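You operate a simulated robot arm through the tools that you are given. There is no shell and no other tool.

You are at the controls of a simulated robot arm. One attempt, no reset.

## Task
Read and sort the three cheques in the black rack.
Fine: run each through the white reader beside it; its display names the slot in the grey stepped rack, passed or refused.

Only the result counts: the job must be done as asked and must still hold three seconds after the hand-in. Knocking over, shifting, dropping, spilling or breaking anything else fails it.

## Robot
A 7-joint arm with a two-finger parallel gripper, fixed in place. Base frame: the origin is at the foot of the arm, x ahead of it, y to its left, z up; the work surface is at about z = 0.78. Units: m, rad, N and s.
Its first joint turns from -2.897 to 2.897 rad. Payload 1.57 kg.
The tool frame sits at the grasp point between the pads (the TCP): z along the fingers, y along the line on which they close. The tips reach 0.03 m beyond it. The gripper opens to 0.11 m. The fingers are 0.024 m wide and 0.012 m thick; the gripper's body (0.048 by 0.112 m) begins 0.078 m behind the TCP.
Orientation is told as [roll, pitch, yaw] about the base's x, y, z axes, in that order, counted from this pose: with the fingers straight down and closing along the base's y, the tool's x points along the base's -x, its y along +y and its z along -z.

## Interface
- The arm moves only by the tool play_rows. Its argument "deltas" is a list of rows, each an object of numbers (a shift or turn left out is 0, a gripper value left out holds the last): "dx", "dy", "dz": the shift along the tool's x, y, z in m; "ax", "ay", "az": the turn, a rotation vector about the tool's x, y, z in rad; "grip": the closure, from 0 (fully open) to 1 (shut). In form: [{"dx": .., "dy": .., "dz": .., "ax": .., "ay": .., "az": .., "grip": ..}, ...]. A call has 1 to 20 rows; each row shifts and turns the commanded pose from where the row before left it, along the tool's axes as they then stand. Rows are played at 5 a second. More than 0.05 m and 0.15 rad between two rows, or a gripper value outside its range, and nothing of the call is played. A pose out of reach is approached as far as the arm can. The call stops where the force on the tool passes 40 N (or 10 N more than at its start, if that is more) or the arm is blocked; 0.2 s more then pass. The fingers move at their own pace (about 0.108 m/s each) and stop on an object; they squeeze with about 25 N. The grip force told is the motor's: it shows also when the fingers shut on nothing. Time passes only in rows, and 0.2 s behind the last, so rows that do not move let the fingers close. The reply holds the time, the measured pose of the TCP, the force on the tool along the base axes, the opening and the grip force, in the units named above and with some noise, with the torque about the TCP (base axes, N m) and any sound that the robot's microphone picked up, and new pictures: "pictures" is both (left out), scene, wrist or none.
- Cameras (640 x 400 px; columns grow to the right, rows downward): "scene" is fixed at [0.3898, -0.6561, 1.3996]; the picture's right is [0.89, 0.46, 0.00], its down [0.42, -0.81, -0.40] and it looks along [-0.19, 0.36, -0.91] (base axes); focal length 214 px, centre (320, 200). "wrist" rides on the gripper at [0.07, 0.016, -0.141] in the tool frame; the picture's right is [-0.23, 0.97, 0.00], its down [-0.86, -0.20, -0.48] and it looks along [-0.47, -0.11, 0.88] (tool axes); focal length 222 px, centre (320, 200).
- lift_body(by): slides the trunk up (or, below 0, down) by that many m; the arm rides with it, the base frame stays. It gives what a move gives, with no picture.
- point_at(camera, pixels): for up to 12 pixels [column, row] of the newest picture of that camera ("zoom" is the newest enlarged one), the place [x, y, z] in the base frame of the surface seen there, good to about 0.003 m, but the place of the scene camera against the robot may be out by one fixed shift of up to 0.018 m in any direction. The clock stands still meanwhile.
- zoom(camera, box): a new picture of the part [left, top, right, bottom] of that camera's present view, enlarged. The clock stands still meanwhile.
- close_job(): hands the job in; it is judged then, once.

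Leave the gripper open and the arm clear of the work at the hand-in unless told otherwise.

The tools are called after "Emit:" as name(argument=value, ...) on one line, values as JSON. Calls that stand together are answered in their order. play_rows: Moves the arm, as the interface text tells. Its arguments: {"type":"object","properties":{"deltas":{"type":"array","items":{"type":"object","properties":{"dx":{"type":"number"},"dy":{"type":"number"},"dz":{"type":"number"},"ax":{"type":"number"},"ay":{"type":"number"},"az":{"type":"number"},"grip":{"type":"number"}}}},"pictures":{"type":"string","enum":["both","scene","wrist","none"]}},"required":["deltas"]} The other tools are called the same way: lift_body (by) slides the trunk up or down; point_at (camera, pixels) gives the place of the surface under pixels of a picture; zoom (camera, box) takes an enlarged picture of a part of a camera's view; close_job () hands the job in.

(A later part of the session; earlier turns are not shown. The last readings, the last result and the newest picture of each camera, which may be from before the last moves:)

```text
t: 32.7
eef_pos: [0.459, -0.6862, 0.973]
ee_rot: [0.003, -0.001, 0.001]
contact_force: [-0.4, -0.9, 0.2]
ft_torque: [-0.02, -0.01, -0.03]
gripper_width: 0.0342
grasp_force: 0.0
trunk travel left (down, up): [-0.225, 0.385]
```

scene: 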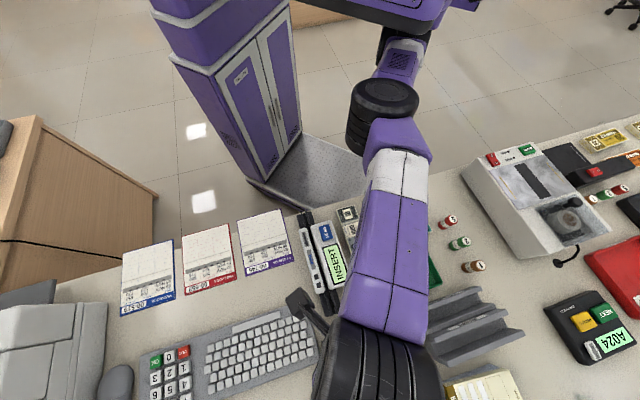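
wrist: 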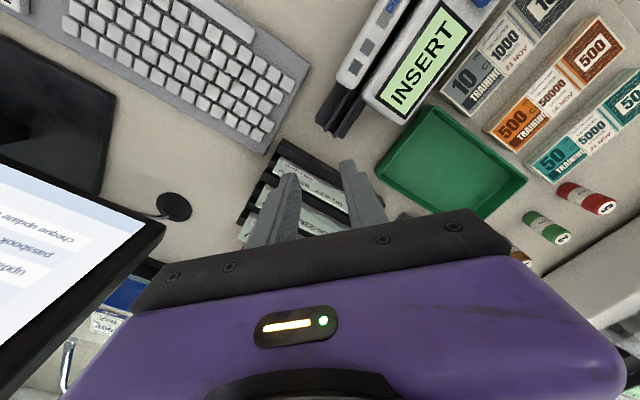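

Now I can see more of the arm. I'll measure points along it.

Emit:
point_at(camera="scene", pixels=[[380, 370], [385, 320], [390, 240], [400, 175], [395, 140], [385, 95], [385, 70], [402, 60], [405, 20], [380, 10], [430, 10], [350, 3]])

Emit:
zoom(camera="scene", box=[300, 0, 500, 130])

```text
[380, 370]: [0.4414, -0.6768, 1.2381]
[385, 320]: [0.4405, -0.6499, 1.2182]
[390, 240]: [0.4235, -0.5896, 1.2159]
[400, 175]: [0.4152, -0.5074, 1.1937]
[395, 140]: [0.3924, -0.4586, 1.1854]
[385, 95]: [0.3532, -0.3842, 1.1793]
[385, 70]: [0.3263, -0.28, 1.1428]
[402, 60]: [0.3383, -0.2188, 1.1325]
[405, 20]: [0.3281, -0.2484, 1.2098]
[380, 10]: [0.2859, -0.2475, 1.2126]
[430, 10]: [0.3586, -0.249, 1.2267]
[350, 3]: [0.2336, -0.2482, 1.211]
```

```text
3.08 times, centred on (400, 65) of scene
```

zoom: 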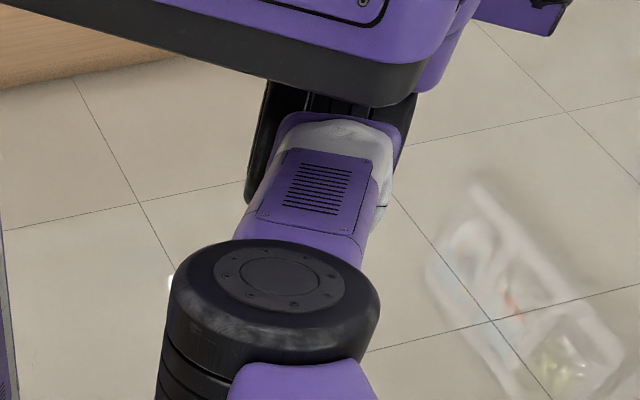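

The shoulder seems to hang from a carriage near (0.35, −0.15), and the arm is stretched straight. I'll try moving straight back toward the shoulder (+y).

Emit:
play_rows(deltas=[{"dy": 0.04}, {"dy": 0.04}, {"dy": 0.04}, {}], pictures="scene")

Emit:
zoom(camera="scene", box=[300, 0, 500, 130])

```text
t: 33.7
eef_pos: [0.4757, -0.6764, 0.9913]
ee_rot: [0.005, 0.0, -0.001]
contact_force: [0.1, 0.2, 0.5]
ft_torque: [-0.01, -0.01, 0.0]
gripper_width: 0.0341
grasp_force: 0.1
out of reach, approached as far as the arm can: row 1, 2, 3
trunk travel left (down, up): [-0.225, 0.385]
```

scene: 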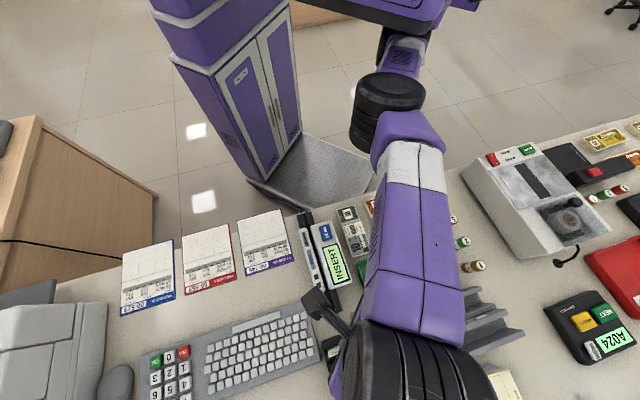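

```text
3.08 times, centred on (400, 65) of scene
```

zoom: 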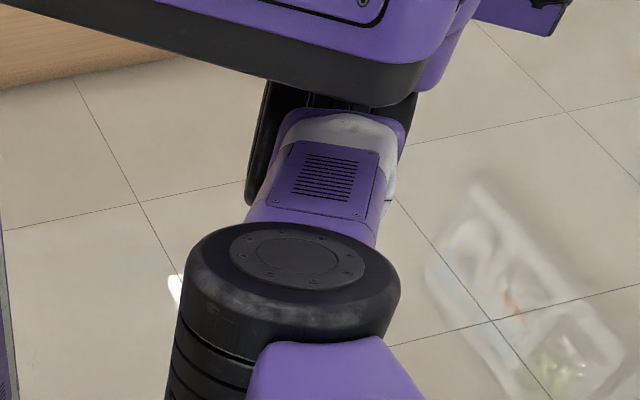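

Only the link below the carriage turned, and the elbow (black ring) is nearly straight, so the arm is caught in its stretched singular pose. I'll try to get out of it by moving down and inward together, with a small tilt.

Emit:
play_rows(deltas=[{"ax": 0.1}, {"ax": 0.1}, {"dy": 0.03}, {"dy": 0.03}, {"dy": 0.03}, {}], pictures="scene")

```text
t: 35.1
eef_pos: [0.5034, -0.7134, 1.0065]
ee_rot: [-0.198, 0.002, 0.0]
contact_force: [0.5, -0.5, 0.4]
ft_torque: [0.01, 0.03, 0.05]
gripper_width: 0.0339
grasp_force: 0.1
out of reach, approached as far as the arm can: row 1, 2, 3, 4, 5
trunk travel left (down, up): [-0.225, 0.385]
```

scene: 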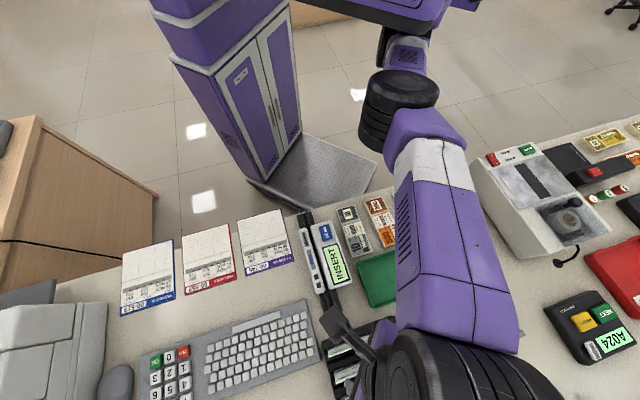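

Earlier, an inward move with a +x component did work, since the elbow only bends one way. I'll undo the tilt and retract toward +x/+y.

Emit:
play_rows(deltas=[{"ax": -0.1}, {"ax": -0.1}, {"dx": -0.03, "dy": 0.03}, {"dx": -0.03, "dy": 0.03}, {"dx": -0.02, "dy": 0.035}, {"dx": -0.0, "dy": 0.04}, {}], pictures="scene")

```text
t: 36.7
eef_pos: [0.6098, -0.6181, 1.0262]
ee_rot: [0.001, 0.001, -0.002]
contact_force: [0.6, -0.1, -0.2]
ft_torque: [0.02, 0.02, -0.01]
gripper_width: 0.0338
grasp_force: 0.1
out of reach, approached as far as the arm can: row 1, 2, 3, 4, 5, 6
trunk travel left (down, up): [-0.225, 0.385]
```

scene: 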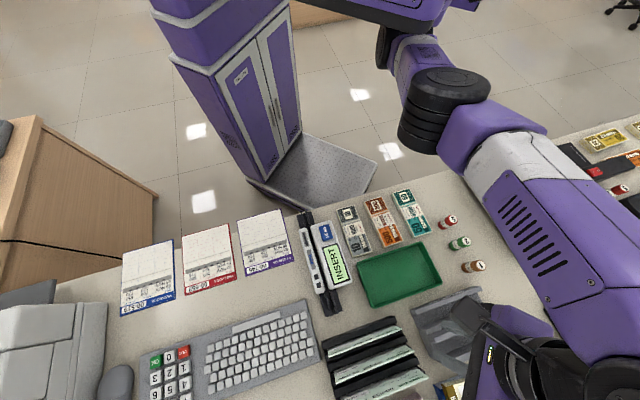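

With the trunk this low the tool is high relative to the shoulder. I'll raise the trunk back by 0.2 m and then lower the tool, which should bring the arm inside its envelope.

Emit:
lift_body(by=0.2)

Emit:
play_rows(deltas=[{"dz": 0.04, "dy": 0.01}, {"dz": 0.04, "dy": 0.01}, {"dz": 0.04, "dy": 0.01}, {"dz": 0.04, "dy": 0.01}, {"dz": 0.02, "dy": 0.01}, {}], pictures="scene")

```text
t: 38.9
eef_pos: [0.6077, -0.6189, 1.2247]
ee_rot: [0.006, 0.003, 0.0]
contact_force: [0.3, 0.2, -0.3]
ft_torque: [0.0, -0.01, -0.02]
gripper_width: 0.0342
grasp_force: 0.1
trunk travel left (down, up): [-0.425, 0.185]
```

```text
t: 40.3
eef_pos: [0.6441, -0.635, 1.0591]
ee_rot: [0.007, 0.003, 0.0]
contact_force: [0.6, 0.5, -0.8]
ft_torque: [0.04, 0.02, -0.04]
gripper_width: 0.034
grasp_force: 0.1
out of reach, approached as far as the arm can: row 1, 2, 3, 4, 5
trunk travel left (down, up): [-0.425, 0.185]
```

scene: 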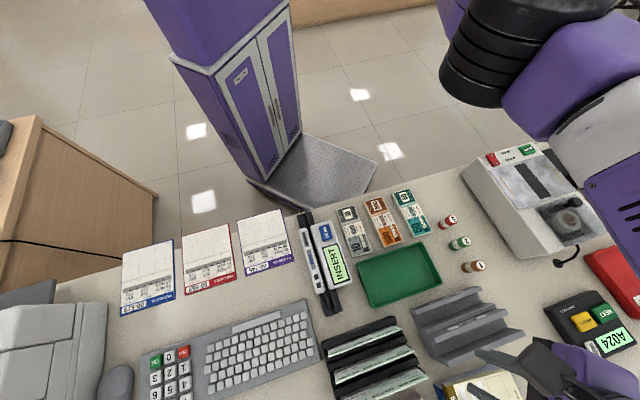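

The elbow is still caught straight. I'll push straight inward toward the shoulder over many steps, which should let it break free.

Emit:
play_rows(deltas=[{"dx": 0.022, "dy": 0.039}, {"dx": 0.022, "dy": 0.039}, {"dx": 0.022, "dy": 0.039}, {"dx": 0.022, "dy": 0.039}, {"dx": 0.022, "dy": 0.039}, {"dx": 0.022, "dy": 0.039}, {}], pictures="scene")

```text
t: 41.9
eef_pos: [0.6364, -0.6375, 1.0732]
ee_rot: [0.005, 0.004, -0.001]
contact_force: [0.2, 0.9, -0.3]
ft_torque: [0.02, -0.02, -0.02]
gripper_width: 0.0338
grasp_force: 0.1
out of reach, approached as far as the arm can: row 1, 2, 3, 4, 5, 6
trunk travel left (down, up): [-0.425, 0.185]
```

scene: 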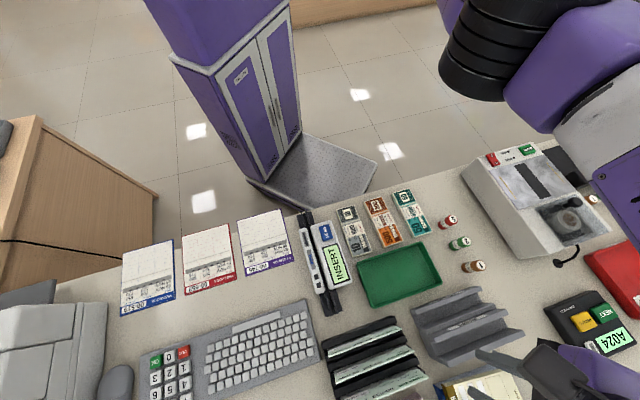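

Emit:
point_at(camera="scene", pixels=[[480, 20], [450, 60], [490, 85], [560, 40], [600, 60], [590, 130], [620, 190], [630, 240], [610, 370], [560, 375], [500, 360], [450, 10]])

```text
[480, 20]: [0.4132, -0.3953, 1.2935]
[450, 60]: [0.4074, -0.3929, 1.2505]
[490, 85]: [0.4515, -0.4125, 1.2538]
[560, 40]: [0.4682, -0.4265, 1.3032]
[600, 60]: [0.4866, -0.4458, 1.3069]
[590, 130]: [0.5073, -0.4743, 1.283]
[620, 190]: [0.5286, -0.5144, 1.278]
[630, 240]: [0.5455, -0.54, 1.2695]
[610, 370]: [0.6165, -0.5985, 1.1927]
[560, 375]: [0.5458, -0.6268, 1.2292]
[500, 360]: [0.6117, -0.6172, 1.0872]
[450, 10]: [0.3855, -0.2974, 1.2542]
```

I'll try a mostly sideways (counter‑clockwise) move with a slight inward part, like the one that succeeded earlier.

Emit:
play_rows(deltas=[{"dx": -0.03, "dy": 0.025}, {"dx": -0.03, "dy": 0.025}, {"dx": -0.025, "dy": 0.03}, {"dx": -0.02, "dy": 0.035}, {"dx": -0.01, "dy": 0.04}, {"dx": -0.0, "dy": 0.04}, {}], pictures="scene")

```text
t: 43.5
eef_pos: [0.8111, -0.5109, 1.0848]
ee_rot: [0.008, 0.004, 0.001]
contact_force: [0.1, -0.5, 1.1]
ft_torque: [-0.03, -0.02, -0.01]
gripper_width: 0.0342
grasp_force: 0.0
out of reach, approached as far as the arm can: row 1, 2, 3, 4, 5, 6
trunk travel left (down, up): [-0.425, 0.185]
```

scene: 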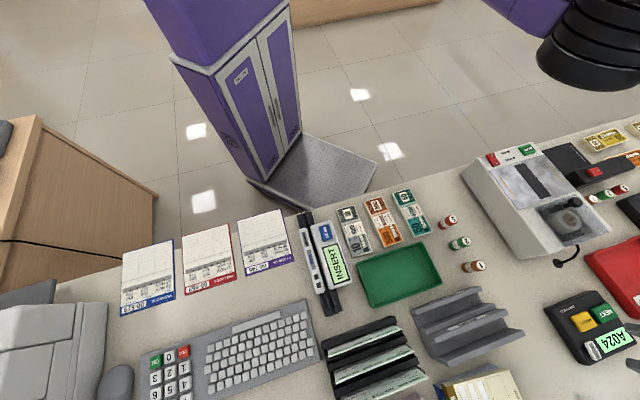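

Emit:
point_at(camera="scene", pixels=[[490, 160], [530, 200], [570, 170], [590, 150], [525, 240], [620, 200], [590, 330], [600, 50], [540, 20], [630, 20]])

Emit:
play_rows(deltas=[{"dx": 0.01, "dy": 0.04}, {"dx": 0.01, "dy": 0.04}, {"dx": 0.01, "dy": 0.04}, {}], pictures="wrist")

```text
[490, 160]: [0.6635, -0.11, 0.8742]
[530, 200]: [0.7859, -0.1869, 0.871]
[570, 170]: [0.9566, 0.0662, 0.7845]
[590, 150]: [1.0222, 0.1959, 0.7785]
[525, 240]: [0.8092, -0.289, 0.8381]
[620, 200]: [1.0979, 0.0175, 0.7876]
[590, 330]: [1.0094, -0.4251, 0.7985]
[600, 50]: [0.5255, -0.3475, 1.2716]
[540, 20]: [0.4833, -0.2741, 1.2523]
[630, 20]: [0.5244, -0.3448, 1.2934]
```

```text
t: 44.5
eef_pos: [0.8565, -0.4594, 1.0959]
ee_rot: [0.008, 0.005, -0.002]
contact_force: [0.1, -0.3, 0.4]
ft_torque: [0.01, 0.01, 0.02]
gripper_width: 0.034
grasp_force: 0.2
out of reach, approached as far as the arm can: row 1, 2, 3
trunk travel left (down, up): [-0.425, 0.185]
```

wrist: 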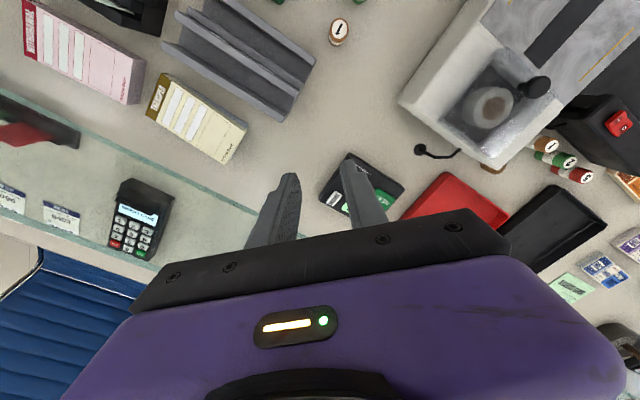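

A circle fit through all stuck points gives a shoulder centre at (0.335, −0.056) with radius 0.66. I'll lower the trunk 0.15 m here, over low objects, to see the shoulder itself in the scene camera.

Emit:
lift_body(by=-0.15)

Emit:
play_rows(deltas=[{}], pictures="scene")

Emit:
zoom(camera="scene", box=[280, 0, 640, 200])

Emit:
point_at(camera="scene", pixels=[[300, 2], [340, 5], [380, 12], [420, 15], [440, 10], [460, 5], [410, 40], [440, 50], [470, 60], [510, 80], [560, 110], [600, 130]])

```text
t: 46.2
eef_pos: [0.8571, -0.4592, 0.9472]
ee_rot: [0.006, 0.005, 0.0]
contact_force: [-0.5, 0.0, -0.1]
ft_torque: [0.02, 0.02, 0.01]
gripper_width: 0.0343
grasp_force: 0.1
trunk travel left (down, up): [-0.275, 0.335]
```

```text
t: 46.6
eef_pos: [0.8569, -0.4593, 0.9452]
ee_rot: [0.008, 0.006, 0.001]
contact_force: [0.0, 0.5, -0.3]
ft_torque: [0.0, -0.01, -0.01]
gripper_width: 0.0342
grasp_force: 0.0
trunk travel left (down, up): [-0.275, 0.335]
```

scene: 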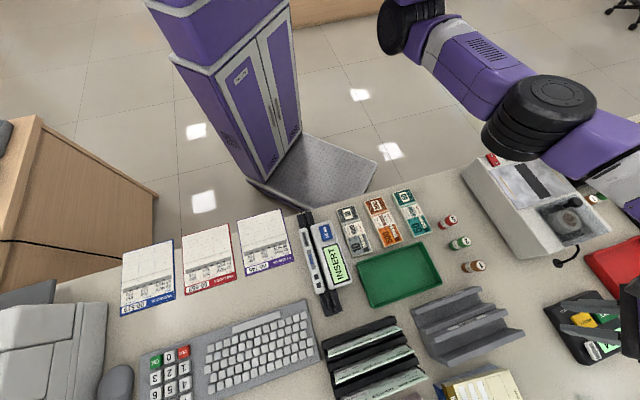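

```text
1.78 times, centred on (460, 100) of scene
```

zoom: 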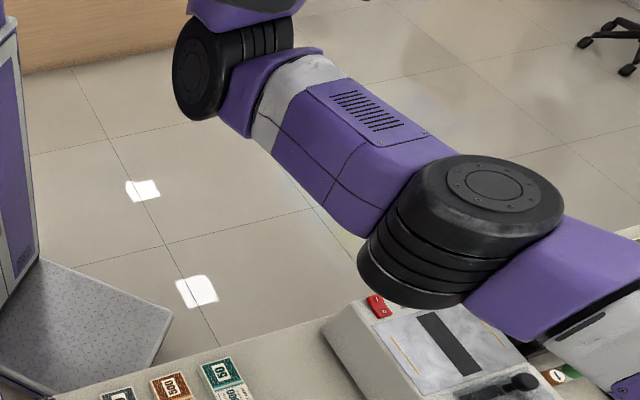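

```text
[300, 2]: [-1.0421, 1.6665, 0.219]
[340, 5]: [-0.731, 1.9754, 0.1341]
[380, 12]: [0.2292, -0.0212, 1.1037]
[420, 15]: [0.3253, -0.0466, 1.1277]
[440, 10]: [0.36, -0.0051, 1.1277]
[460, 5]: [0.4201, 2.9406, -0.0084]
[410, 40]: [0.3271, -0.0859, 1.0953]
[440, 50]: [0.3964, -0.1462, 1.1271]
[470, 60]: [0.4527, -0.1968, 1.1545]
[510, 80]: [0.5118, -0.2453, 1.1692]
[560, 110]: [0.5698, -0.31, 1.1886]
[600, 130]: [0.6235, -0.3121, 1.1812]
```

Orientation residuals suggest a wrist joint may be at its stop since I turned to yaw +45°. I'll turn back to yaw −45°, where everything worked before, then try moving inward.

Emit:
play_rows(deltas=[{"az": 0.131}, {"az": 0.131}, {"az": 0.131}, {"az": 0.131}, {"az": 0.131}, {"az": 0.131}, {}], pictures="none")

Emit:
lift_body(by=0.15)

Emit:
play_rows(deltas=[{"dx": 0.04}, {"dx": 0.04}, {"dx": 0.04}, {}], pictures="scene")

```text
t: 48.2
eef_pos: [0.8564, -0.4591, 0.9462]
ee_rot: [0.002, 0.007, -0.788]
contact_force: [0.7, -0.2, 0.9]
ft_torque: [0.03, 0.03, 0.01]
gripper_width: 0.0343
grasp_force: 0.0
out of reach, approached as far as the arm can: row 5
trunk travel left (down, up): [-0.275, 0.335]
```

```text
t: 50.0
eef_pos: [0.8564, -0.4588, 1.0954]
ee_rot: [0.0, 0.007, -0.786]
contact_force: [-0.3, -0.2, 0.5]
ft_torque: [0.02, -0.03, 0.0]
gripper_width: 0.0341
grasp_force: 0.1
trunk travel left (down, up): [-0.425, 0.185]
```

```text
t: 51.0
eef_pos: [0.7726, -0.3743, 1.0953]
ee_rot: [0.002, 0.006, -0.785]
contact_force: [-0.2, 0.2, -0.1]
ft_torque: [0.01, 0.02, -0.03]
gripper_width: 0.034
grasp_force: 0.0
trunk travel left (down, up): [-0.425, 0.185]
```

scene: 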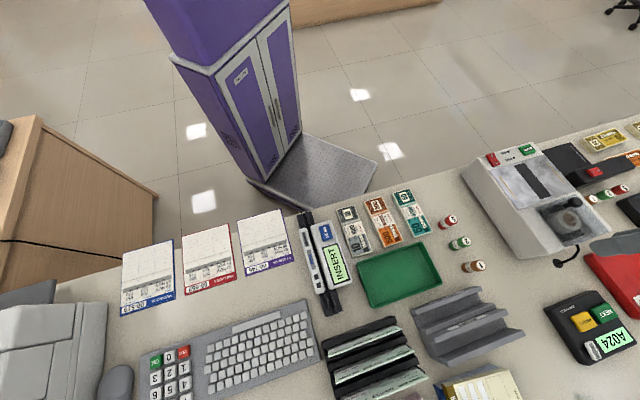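

It's free: the inward move succeeded. So yaw +45° is at the wrist's limit, and I'll use yaw −135° for the racks instead. I'll move to about (0.5, −0.5) at z≈1.1 and turn there.

Emit:
play_rows(deltas=[{"dx": 0.035, "dy": -0.035}, {"dx": 0.02, "dy": -0.04}, {"dx": 0.02, "dy": -0.04}, {"dx": 0.015, "dy": -0.04}, {"dx": 0.01, "dy": -0.04}, {"dx": 0.005, "dy": -0.04}, {"dy": -0.04}, {}], pictures="none")

```text
t: 52.8
eef_pos: [0.4994, -0.497, 1.096]
ee_rot: [0.003, 0.007, -0.786]
contact_force: [-0.6, 0.0, 0.3]
ft_torque: [-0.03, 0.0, 0.01]
gripper_width: 0.0341
grasp_force: 0.1
trunk travel left (down, up): [-0.425, 0.185]
```

Emit:
play_rows(deltas=[{"az": 0.131}, {"az": 0.131}, {"az": 0.131}, {"az": 0.131}, {"az": 0.131}, {"az": 0.131}, {"az": 0.131}, {"az": 0.131}, {"az": 0.131}, {"az": 0.131}, {"az": 0.131}, {"az": 0.13}, {}], pictures="scene")

```text
t: 55.6
eef_pos: [0.4833, -0.4831, 1.0855]
ee_rot: [0.001, 0.014, -2.053]
contact_force: [0.3, -0.3, -0.2]
ft_torque: [0.01, 0.02, 0.0]
gripper_width: 0.0342
grasp_force: 0.0
out of reach, approached as far as the arm can: row 10, 11, 12
trunk travel left (down, up): [-0.425, 0.185]
```

scene: 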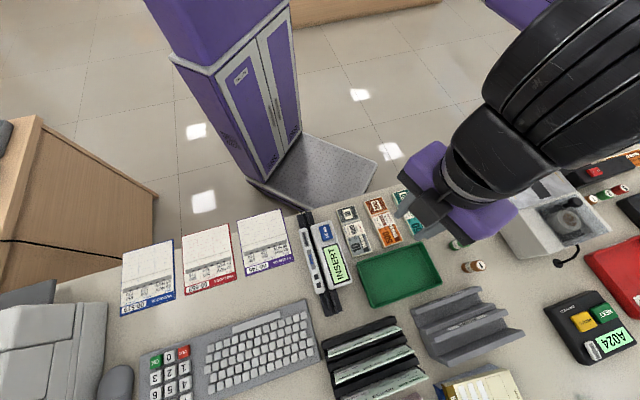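

The wrist limit is at about −118° here, so I'll turn back to yaw −45° and look at the posture.

Emit:
play_rows(deltas=[{"az": -0.13}, {"az": -0.13}, {"az": -0.13}, {"az": -0.13}, {"az": -0.13}, {"az": -0.13}, {"az": -0.13}, {"az": -0.13}, {"az": -0.13}, {"az": -0.1}, {}], pictures="scene")

Emit:
point_at(camera="scene", pixels=[[560, 60], [600, 100], [500, 140], [620, 30], [520, 10], [460, 170], [430, 170], [580, 20]])

```text
t: 58.0
eef_pos: [0.4839, -0.4829, 1.0858]
ee_rot: [0.013, 0.002, -0.78]
contact_force: [-0.2, 0.1, 0.8]
ft_torque: [0.0, 0.01, -0.02]
gripper_width: 0.034
grasp_force: 0.1
trunk travel left (down, up): [-0.425, 0.185]
```

scene: 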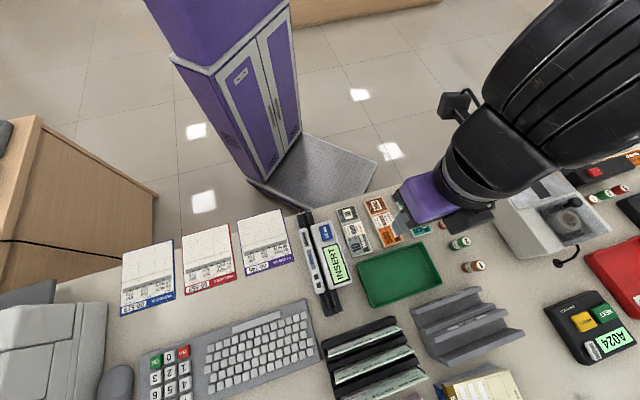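

```text
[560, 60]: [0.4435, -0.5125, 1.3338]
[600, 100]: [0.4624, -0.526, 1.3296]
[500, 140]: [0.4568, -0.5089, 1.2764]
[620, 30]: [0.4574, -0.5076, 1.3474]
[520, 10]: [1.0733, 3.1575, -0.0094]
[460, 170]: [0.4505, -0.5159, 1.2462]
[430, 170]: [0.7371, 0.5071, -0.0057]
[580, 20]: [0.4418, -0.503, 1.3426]
```

I'll test how far the arm reaches toward the back cheque with yaw −45°, at tool height about 1.0.

Emit:
play_rows(deltas=[{"dx": -0.04, "dz": 0.02}, {"dx": -0.04, "dz": 0.02}, {"dx": -0.04, "dz": 0.02}, {"dx": -0.04, "dz": 0.02}, {"dx": -0.04, "dy": -0.02}, {"dx": -0.04, "dy": -0.02}, {"dx": -0.02, "dy": -0.02}, {}], pictures="scene")

```text
t: 59.8
eef_pos: [0.6128, -0.655, 1.0018]
ee_rot: [0.014, 0.004, -0.783]
contact_force: [-0.5, -0.4, 0.1]
ft_torque: [-0.01, 0.01, 0.02]
gripper_width: 0.0342
grasp_force: 0.1
out of reach, approached as far as the arm can: row 6, 7
trunk travel left (down, up): [-0.425, 0.185]
```

scene: 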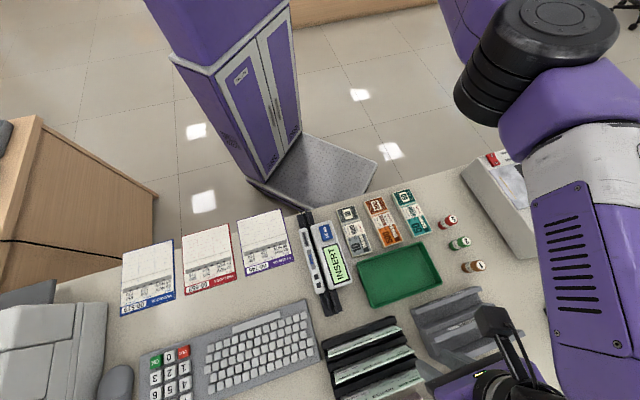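

Same boundary: 0.660 m from the shoulder centre. I'll measure the elbow and forearm to see whether it's really straight.

Emit:
point_at(camera="scene", pixels=[[560, 12], [480, 100], [500, 120], [540, 100], [600, 90], [560, 170], [590, 250], [600, 340], [580, 380], [490, 340], [455, 20], [460, 390]])

```text
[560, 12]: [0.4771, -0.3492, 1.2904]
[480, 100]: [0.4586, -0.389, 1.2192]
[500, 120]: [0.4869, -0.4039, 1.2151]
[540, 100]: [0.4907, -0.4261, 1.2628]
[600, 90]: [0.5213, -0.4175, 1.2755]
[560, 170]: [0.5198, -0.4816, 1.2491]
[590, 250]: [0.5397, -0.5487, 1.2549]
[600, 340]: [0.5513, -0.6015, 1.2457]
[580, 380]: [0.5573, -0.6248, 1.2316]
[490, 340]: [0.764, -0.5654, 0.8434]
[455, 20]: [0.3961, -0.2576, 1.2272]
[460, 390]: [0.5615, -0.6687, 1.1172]
```

The arm is straight, so its real reach is 0.66 m from (0.335, −0.056). With the tool vertical that just covers the front cheque, and tilting in the cheque's plane will cover the others. I'll retract and find out which yaw angles are free there.

Emit:
play_rows(deltas=[{"dx": 0.04, "dy": 0.01, "dz": -0.01}, {"dx": 0.04, "dy": 0.01, "dz": -0.01}, {"dx": 0.04, "dy": 0.01, "dz": -0.01}, {"dx": 0.04, "dy": -0.01, "dz": -0.01}, {"az": -0.13}, {"az": -0.13}, {"az": -0.13}, {"az": -0.13}, {"az": -0.13}, {"az": -0.13}, {"az": -0.13}, {"az": -0.13}, {"az": -0.13}, {"az": -0.13}, {"az": -0.13}, {"az": -0.13}, {}], pictures="none")

```text
t: 63.4
eef_pos: [0.5138, -0.5311, 1.0446]
ee_rot: [0.003, -0.015, 0.781]
contact_force: [0.9, 0.1, 0.2]
ft_torque: [0.01, -0.04, -0.02]
gripper_width: 0.0343
grasp_force: 0.1
trunk travel left (down, up): [-0.425, 0.185]
```

Inward motion and yaw +45° are both fine from here. I'll lower the trunk 0.1 m so the wrist is level with the shoulder when picking, which leaves the tips at z≈0.915 over the low tray.

Emit:
lift_body(by=-0.1)

Emit:
play_rows(deltas=[{"ax": 0.003, "ay": 0.015, "dz": -0.01}, {"dx": 0.0207, "dy": -0.0305}, {"dx": 0.0207, "dy": -0.0305}, {"dx": 0.0207, "dy": -0.0305}, {"dx": 0.0207, "dy": -0.0305}, {}], pictures="wrist")

Emit:
zoom(camera="wrist", box=[250, 70, 410, 220])

```text
t: 64.7
eef_pos: [0.5122, -0.5307, 0.945]
ee_rot: [0.003, -0.013, 0.779]
contact_force: [-0.1, -0.1, 0.3]
ft_torque: [0.0, -0.01, 0.01]
gripper_width: 0.0341
grasp_force: 0.1
trunk travel left (down, up): [-0.325, 0.285]
```

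```text
t: 66.1
eef_pos: [0.5388, -0.6764, 0.954]
ee_rot: [0.0, 0.0, 0.778]
contact_force: [0.5, 0.5, 0.5]
ft_torque: [0.0, 0.0, 0.0]
gripper_width: 0.0341
grasp_force: 0.1
trunk travel left (down, up): [-0.325, 0.285]
```

wrist: 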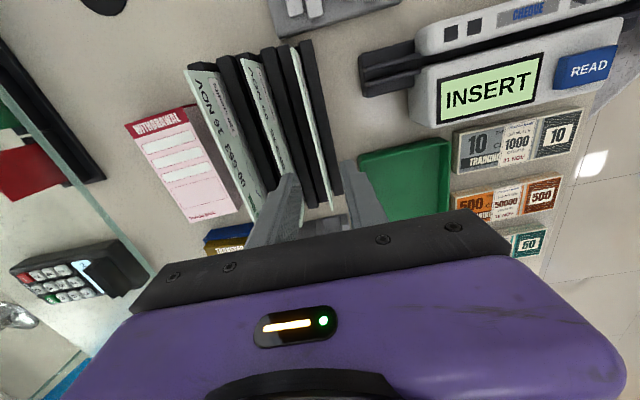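

```text
2.67 times, centred on (330, 145) of wrist
```

zoom: 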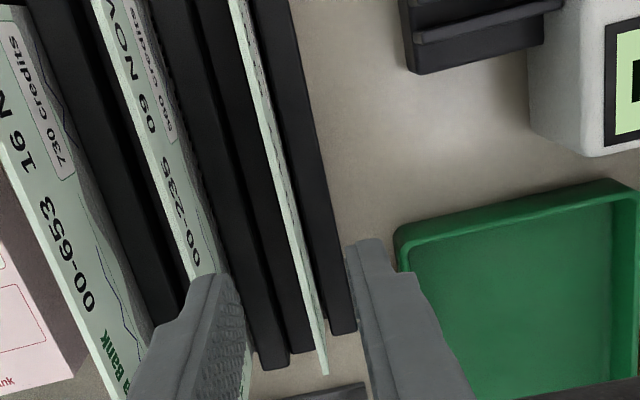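

The tool is above the front cheque with no reach flags; the cheque passes about 2 mm to the +u side of the tool centre. I'll shift 2 mm and lower to TCP z≈0.871 with the fingers astride it.

Emit:
play_rows(deltas=[{"dy": -0.002, "az": -0.008, "dz": 0.02}, {"dz": 0.025}, {"dz": 0.02}, {"dz": 0.018}, {}], pictures="both")

Emit:
zoom(camera="wrist", box=[250, 70, 410, 220])

```text
t: 67.3
eef_pos: [0.5414, -0.6783, 0.8712]
ee_rot: [0.0, 0.002, 0.788]
contact_force: [-0.1, -0.4, -0.4]
ft_torque: [-0.02, -0.04, 0.01]
gripper_width: 0.0342
grasp_force: 0.1
trunk travel left (down, up): [-0.325, 0.285]
```

scene: 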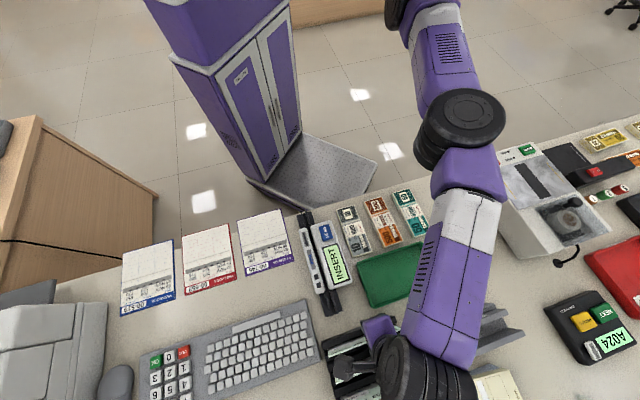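
wrist: 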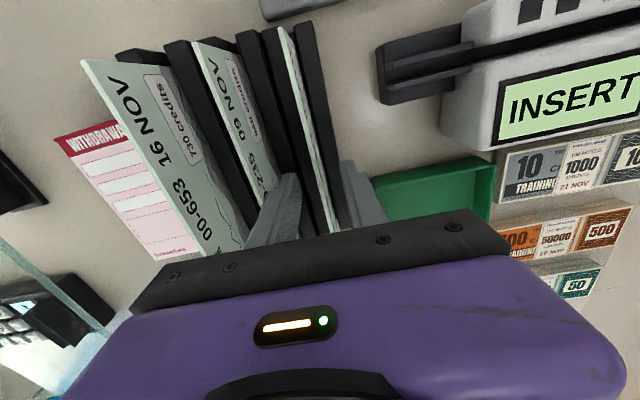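

```text
2.67 times, centred on (330, 145) of wrist
```

zoom: 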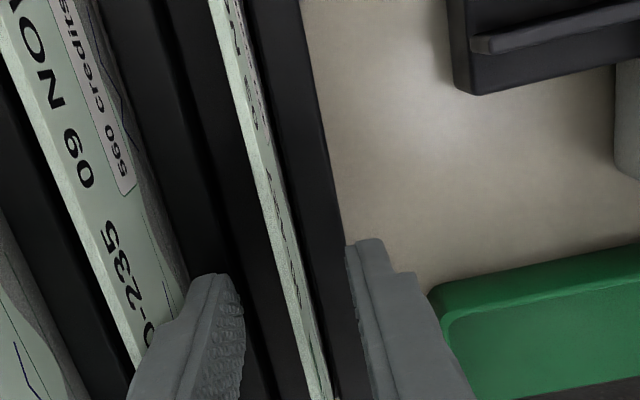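

The front cheque (00‑427) is between the fingers with no contact. Closing the gripper.

Emit:
play_rows(deltas=[{"grip": 0.85}, {"grip": 0.95}, {"grip": 1.0}, {}, {}], pictures="wrist")

Emit:
zoom(camera="wrist", box=[250, 70, 410, 220])

```text
t: 68.5
eef_pos: [0.5406, -0.6779, 0.8722]
ee_rot: [0.001, 0.002, 0.788]
contact_force: [0.5, 0.1, 0.6]
ft_torque: [0.01, -0.01, 0.01]
gripper_width: 0.0011
grasp_force: 23.7
trunk travel left (down, up): [-0.325, 0.285]
```

wrist: 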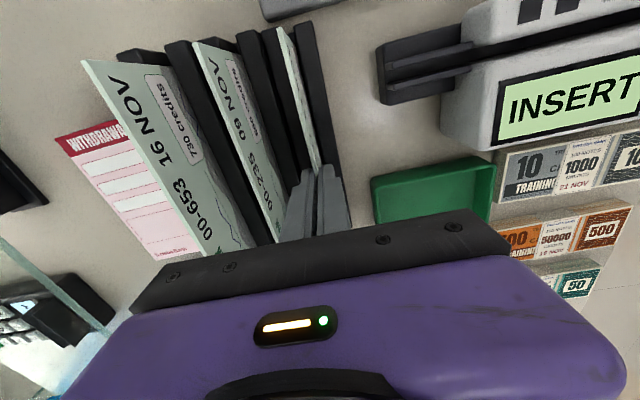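

```text
2.67 times, centred on (330, 145) of wrist
```

zoom: 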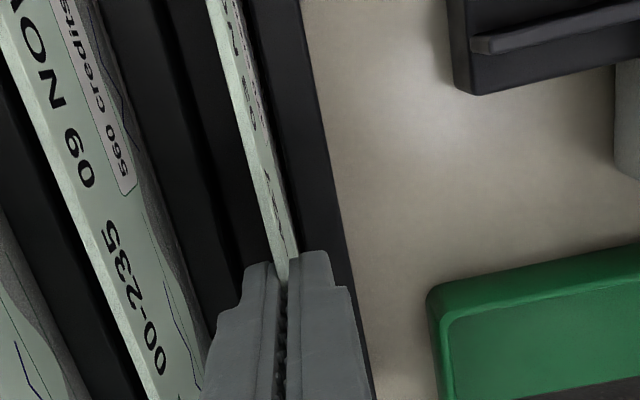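

Gripped (about 1 mm thick). I'll lift straight up 0.06 m, then move up and back toward the robot.

Emit:
play_rows(deltas=[{"dz": -0.02}, {"dz": -0.02}, {"dz": -0.02}, {"dy": 0.02, "dz": -0.015}, {"dy": 0.03, "dz": -0.01}, {"dy": 0.035}, {}], pictures="both")

Emit:
zoom(camera="wrist", box=[230, 20, 410, 230])

```text
t: 70.1
eef_pos: [0.481, -0.6182, 0.9588]
ee_rot: [0.0, 0.002, 0.788]
contact_force: [-0.2, 0.0, -0.4]
ft_torque: [0.02, 0.03, 0.0]
gripper_width: 0.0012
grasp_force: 22.9
trunk travel left (down, up): [-0.325, 0.285]
```

scene: 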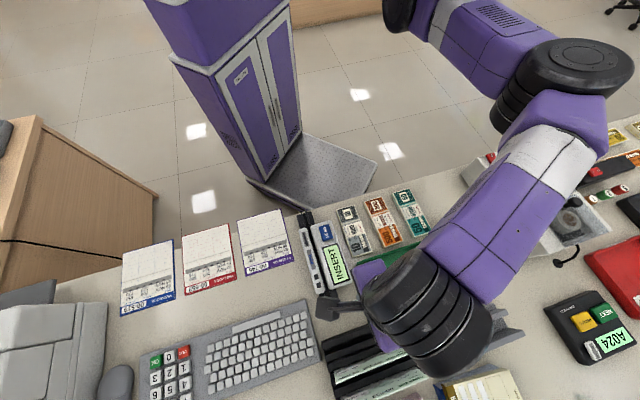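
wrist: 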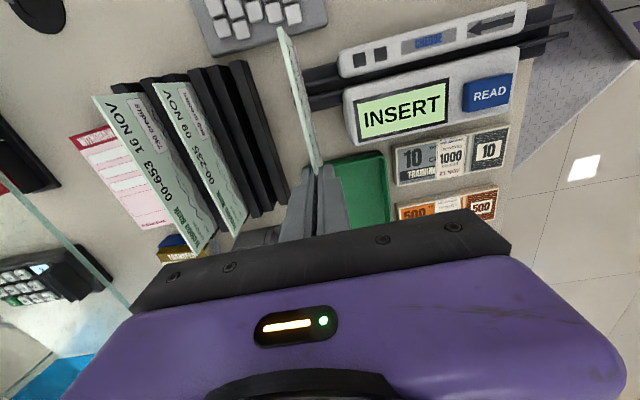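

```text
1.90 times, centred on (320, 125) of wrist
```

zoom: 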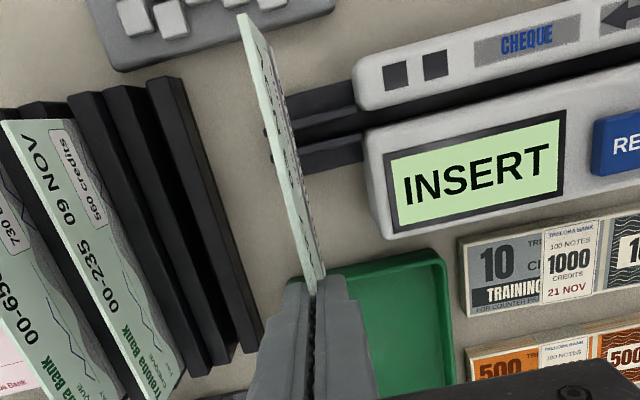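

The front cheque is out and held well. I'll measure its height from the visible end.

Emit:
zoom(camera="wrist", box=[260, 15, 340, 75])

Emit:
point_at(camera="zoom", pixels=[[230, 80], [250, 100], [270, 120], [290, 140], [310, 130], [220, 110], [300, 250], [330, 260], [350, 270]])

```text
6.67 times, centred on (300, 45) of wrist
```

zoom: 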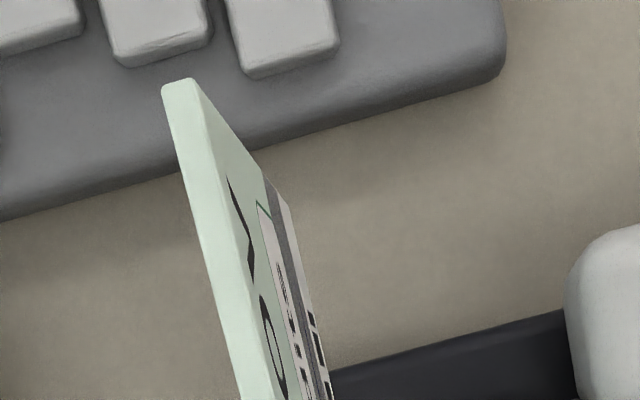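

```text
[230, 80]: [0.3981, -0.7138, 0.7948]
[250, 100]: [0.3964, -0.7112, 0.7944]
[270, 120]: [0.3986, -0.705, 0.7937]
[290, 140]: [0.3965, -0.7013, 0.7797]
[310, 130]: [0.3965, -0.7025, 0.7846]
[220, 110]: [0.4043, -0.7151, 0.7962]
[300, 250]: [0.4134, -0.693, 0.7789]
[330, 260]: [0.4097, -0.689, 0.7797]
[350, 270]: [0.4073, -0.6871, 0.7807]
```

Emit:
point_at(camera="zoom", pixels=[[182, 90], [190, 100], [215, 130], [240, 160], [262, 178], [280, 203], [295, 240], [300, 300], [310, 330], [200, 180], [215, 270], [235, 370]])

```text
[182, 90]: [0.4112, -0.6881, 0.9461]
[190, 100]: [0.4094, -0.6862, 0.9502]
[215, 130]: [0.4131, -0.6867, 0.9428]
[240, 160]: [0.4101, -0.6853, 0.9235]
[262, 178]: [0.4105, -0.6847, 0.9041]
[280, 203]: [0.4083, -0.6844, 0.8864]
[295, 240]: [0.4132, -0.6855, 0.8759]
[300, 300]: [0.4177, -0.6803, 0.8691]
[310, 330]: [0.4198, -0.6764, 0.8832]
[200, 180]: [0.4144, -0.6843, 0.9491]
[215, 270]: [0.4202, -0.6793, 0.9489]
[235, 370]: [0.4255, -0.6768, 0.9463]
```

The cheque is about 0.080 m tall, gripped 20 mm deep and 15 mm from its centre, and its lower edge carries a code band. In the reader it will rest with TCP at z≈0.898. Now I'll raise, move back and turn to yaw −45° with the face toward the display side.

Emit:
play_rows(deltas=[{"dx": -0.01, "dy": 0.02, "dz": -0.03}, {"dx": -0.012, "dy": 0.025, "dz": -0.02}, {"dx": -0.011, "dy": 0.02, "dz": -0.02}, {"az": 0.131}, {"az": 0.131}, {"az": 0.131}, {"az": 0.131}, {"az": 0.131}, {"az": 0.131}, {"az": 0.131}, {"az": 0.131}, {"az": 0.131}, {"az": 0.131}, {"az": 0.131}, {"az": 0.132}, {}], pictures="both")

```text
t: 73.5
eef_pos: [0.4598, -0.5492, 1.0273]
ee_rot: [-0.002, 0.0, -0.79]
contact_force: [-0.4, 0.3, -0.1]
ft_torque: [0.03, -0.03, 0.0]
gripper_width: 0.0012
grasp_force: 23.2
trunk travel left (down, up): [-0.325, 0.285]
```

scene: 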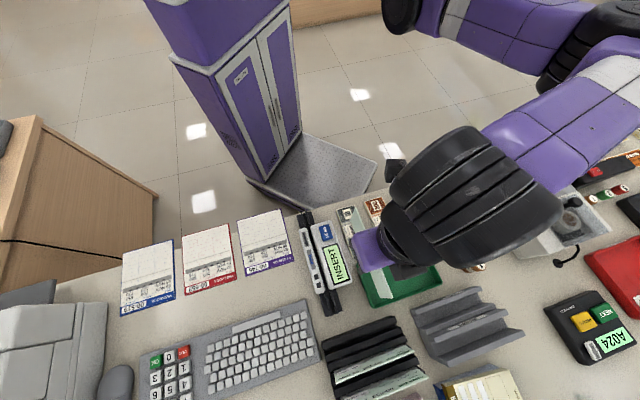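
wrist: 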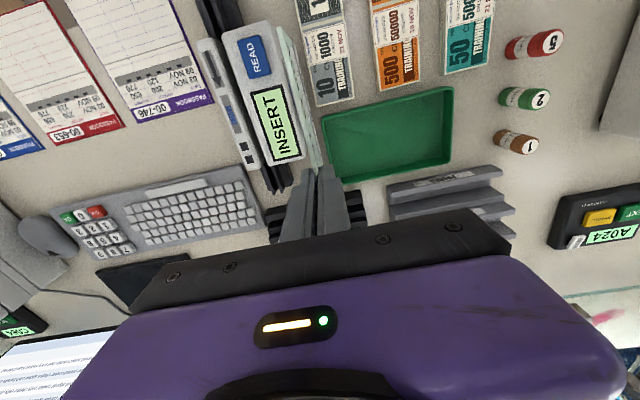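

The turn worked. While the reader is in clear view I'll re-measure the channel edges and the exit end.

Emit:
zoom(camera="wrist", box=[190, 0, 310, 100])

Emit:
zoom(camera="wrist", box=[210, 90, 330, 210])

```text
4.00 times, centred on (250, 50) of wrist
```

zoom: 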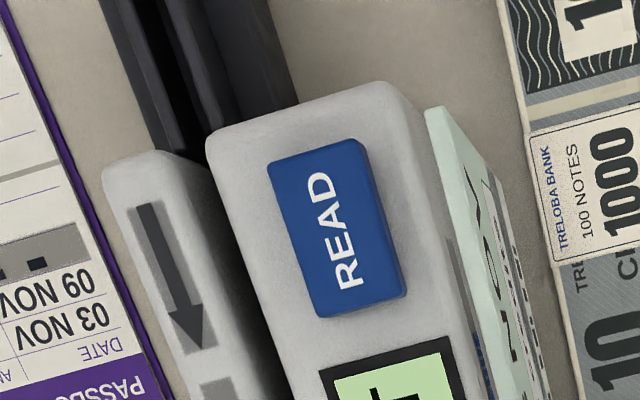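

```text
3.33 times, centred on (270, 150) of wrist
```

zoom: 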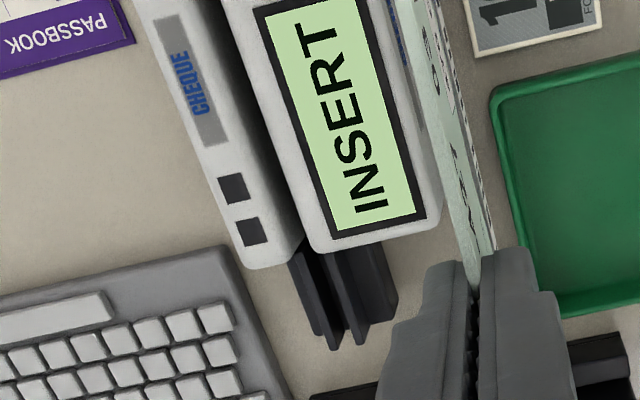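

Emit:
point_at(camera="zoom", pixels=[[245, 255], [300, 240], [320, 240], [425, 215], [333, 345], [357, 345], [300, 265], [322, 255], [285, 230], [318, 300], [360, 262], [340, 290]])

Emit:
point_at(camera="wrist", pixels=[[201, 42], [210, 42], [224, 35], [236, 80], [228, 75], [244, 110], [238, 110], [212, 30], [232, 95], [250, 130], [206, 15], [228, 15]])

```text
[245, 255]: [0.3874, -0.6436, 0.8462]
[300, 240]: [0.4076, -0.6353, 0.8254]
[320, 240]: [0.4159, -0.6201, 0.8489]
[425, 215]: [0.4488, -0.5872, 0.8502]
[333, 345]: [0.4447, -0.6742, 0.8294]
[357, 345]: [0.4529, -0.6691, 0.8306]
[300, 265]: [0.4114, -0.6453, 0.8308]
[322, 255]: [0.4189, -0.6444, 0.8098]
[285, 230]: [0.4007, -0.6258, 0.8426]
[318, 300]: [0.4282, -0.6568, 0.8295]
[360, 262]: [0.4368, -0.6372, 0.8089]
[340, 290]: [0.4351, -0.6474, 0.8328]
```

```text
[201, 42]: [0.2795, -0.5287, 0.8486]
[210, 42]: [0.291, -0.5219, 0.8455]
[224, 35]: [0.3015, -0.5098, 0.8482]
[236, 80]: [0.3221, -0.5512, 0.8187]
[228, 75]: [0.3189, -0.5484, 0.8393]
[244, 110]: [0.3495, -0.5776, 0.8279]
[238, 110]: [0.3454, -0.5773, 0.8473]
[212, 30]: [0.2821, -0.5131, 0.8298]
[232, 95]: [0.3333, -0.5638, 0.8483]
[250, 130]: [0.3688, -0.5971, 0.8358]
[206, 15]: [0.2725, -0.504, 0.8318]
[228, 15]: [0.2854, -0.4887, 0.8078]
```

The channel centre is at v≈−0.1555 (v=(x+y)/√2), the body runs s≈0.571–0.735 (s=(x−y)/√2), and the rails run 0.522–0.792. I'll move the cheque above the entry end (TCP s≈0.49), keeping its lower edge above 0.93.

Emit:
play_rows(deltas=[{"dx": 0.0372, "dy": -0.0154}, {"dx": 0.0372, "dy": -0.0154}, {"dx": 0.0372, "dy": -0.0154}, {"dx": 0.0372, "dy": -0.0154}, {"dx": 0.0372, "dy": -0.0154}, {"dx": 0.0372, "dy": -0.0154}, {}], pictures="both")

```text
t: 75.1
eef_pos: [0.2353, -0.4561, 1.027]
ee_rot: [-0.001, 0.001, -0.785]
contact_force: [-0.4, 0.9, -0.9]
ft_torque: [-0.01, -0.01, 0.04]
gripper_width: 0.0012
grasp_force: 23.1
trunk travel left (down, up): [-0.325, 0.285]
```

scene: 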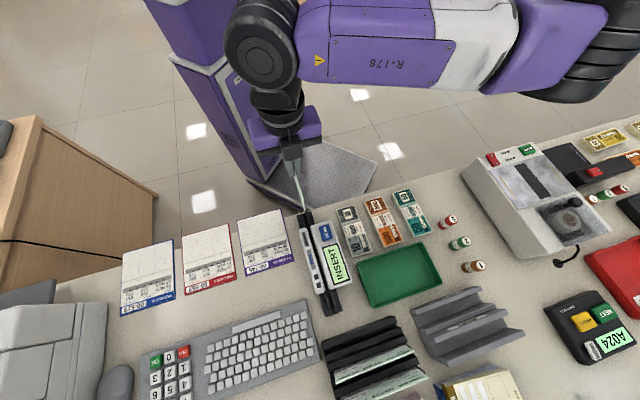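
wrist: 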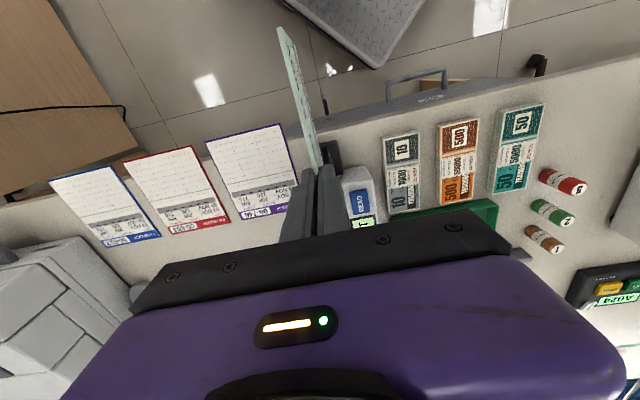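

The tool is above the entry with no flags: v=−0.156, cheque aligned. I'll lower the cheque between the entry rails to TCP z≈0.903, about 4 mm above the floor.

Emit:
play_rows(deltas=[{"dz": 0.035}, {"dz": 0.035}, {"dz": 0.02}, {"dz": 0.02}, {"dz": 0.014}, {}], pictures="both")

Emit:
zoom(camera="scene", box=[270, 130, 370, 260])

```text
t: 76.5
eef_pos: [0.2364, -0.4551, 0.9018]
ee_rot: [-0.004, 0.0, -0.787]
contact_force: [0.4, -0.1, -0.5]
ft_torque: [0.0, 0.03, 0.0]
gripper_width: 0.0014
grasp_force: 23.4
trunk travel left (down, up): [-0.325, 0.285]
```

scene: 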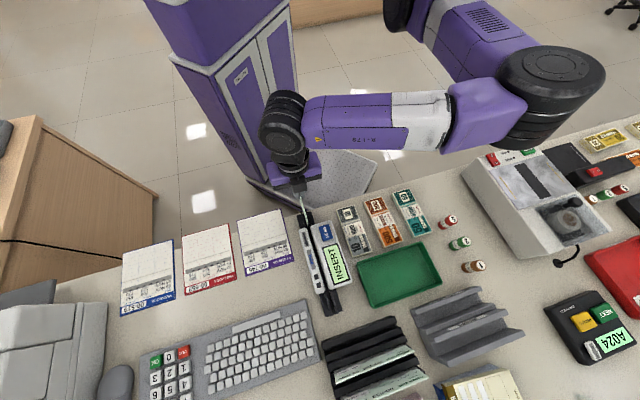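
wrist: 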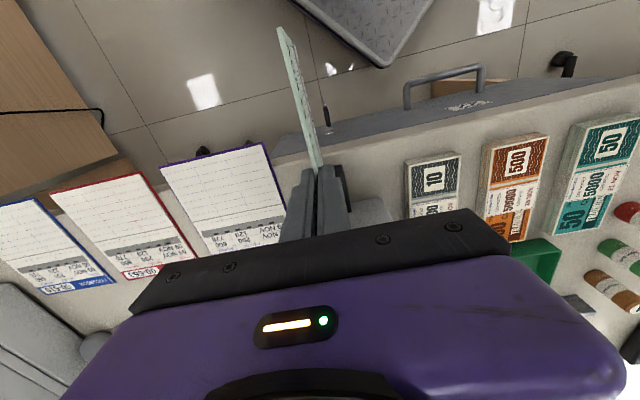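

```text
3.08 times, centred on (320, 195) of scene
```

zoom: 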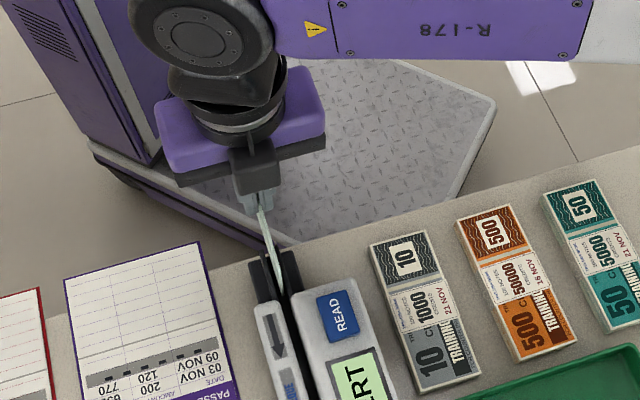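

The cheque is seated between the entry rails without contact. Now I'll run it smoothly along the arrow at 0.1 m/s to TCP s≈0.825.

Emit:
play_rows(deltas=[{"dx": -0.02, "dz": 0.002}, {"dx": -0.02, "dy": -0.0005}, {"dx": -0.02}, {"dx": -0.02}, {"dx": -0.02}, {"dx": -0.02}, {"dx": -0.02}, {"dx": -0.02}, {"dx": -0.02}, {"dx": -0.02}, {"dx": -0.02}, {"dx": -0.02}, {"dx": -0.02}, {"dx": -0.02}, {"dx": -0.02}, {"dx": -0.02}, {"dx": -0.016}], pictures="both")

Emit:
zoom(camera="scene", box=[270, 200, 400, 340])

```text
t: 80.1
eef_pos: [0.4701, -0.6921, 0.9044]
ee_rot: [-0.003, -0.001, -0.79]
contact_force: [-10.2, 10.3, 12.4]
ft_torque: [0.43, 0.51, -0.04]
gripper_width: 0.0013
grasp_force: 23.3
trunk travel left (down, up): [-0.325, 0.285]
```

scene: 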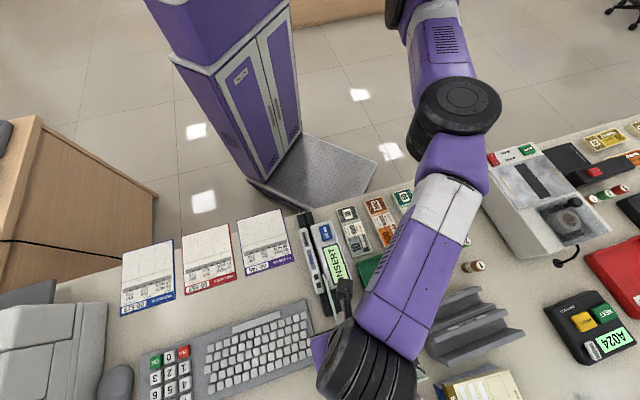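
wrist: 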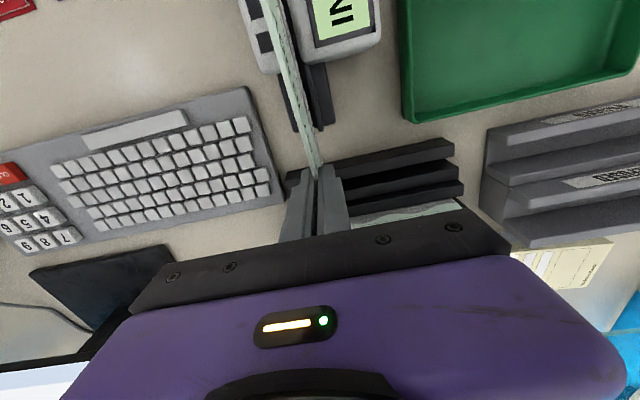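

```text
2.86 times, centred on (335, 270) of scene
```

zoom: 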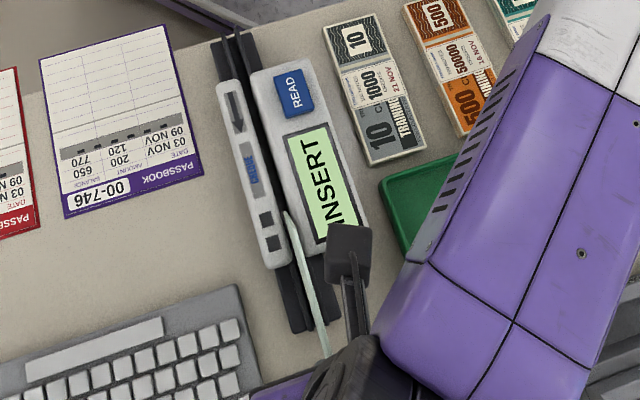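

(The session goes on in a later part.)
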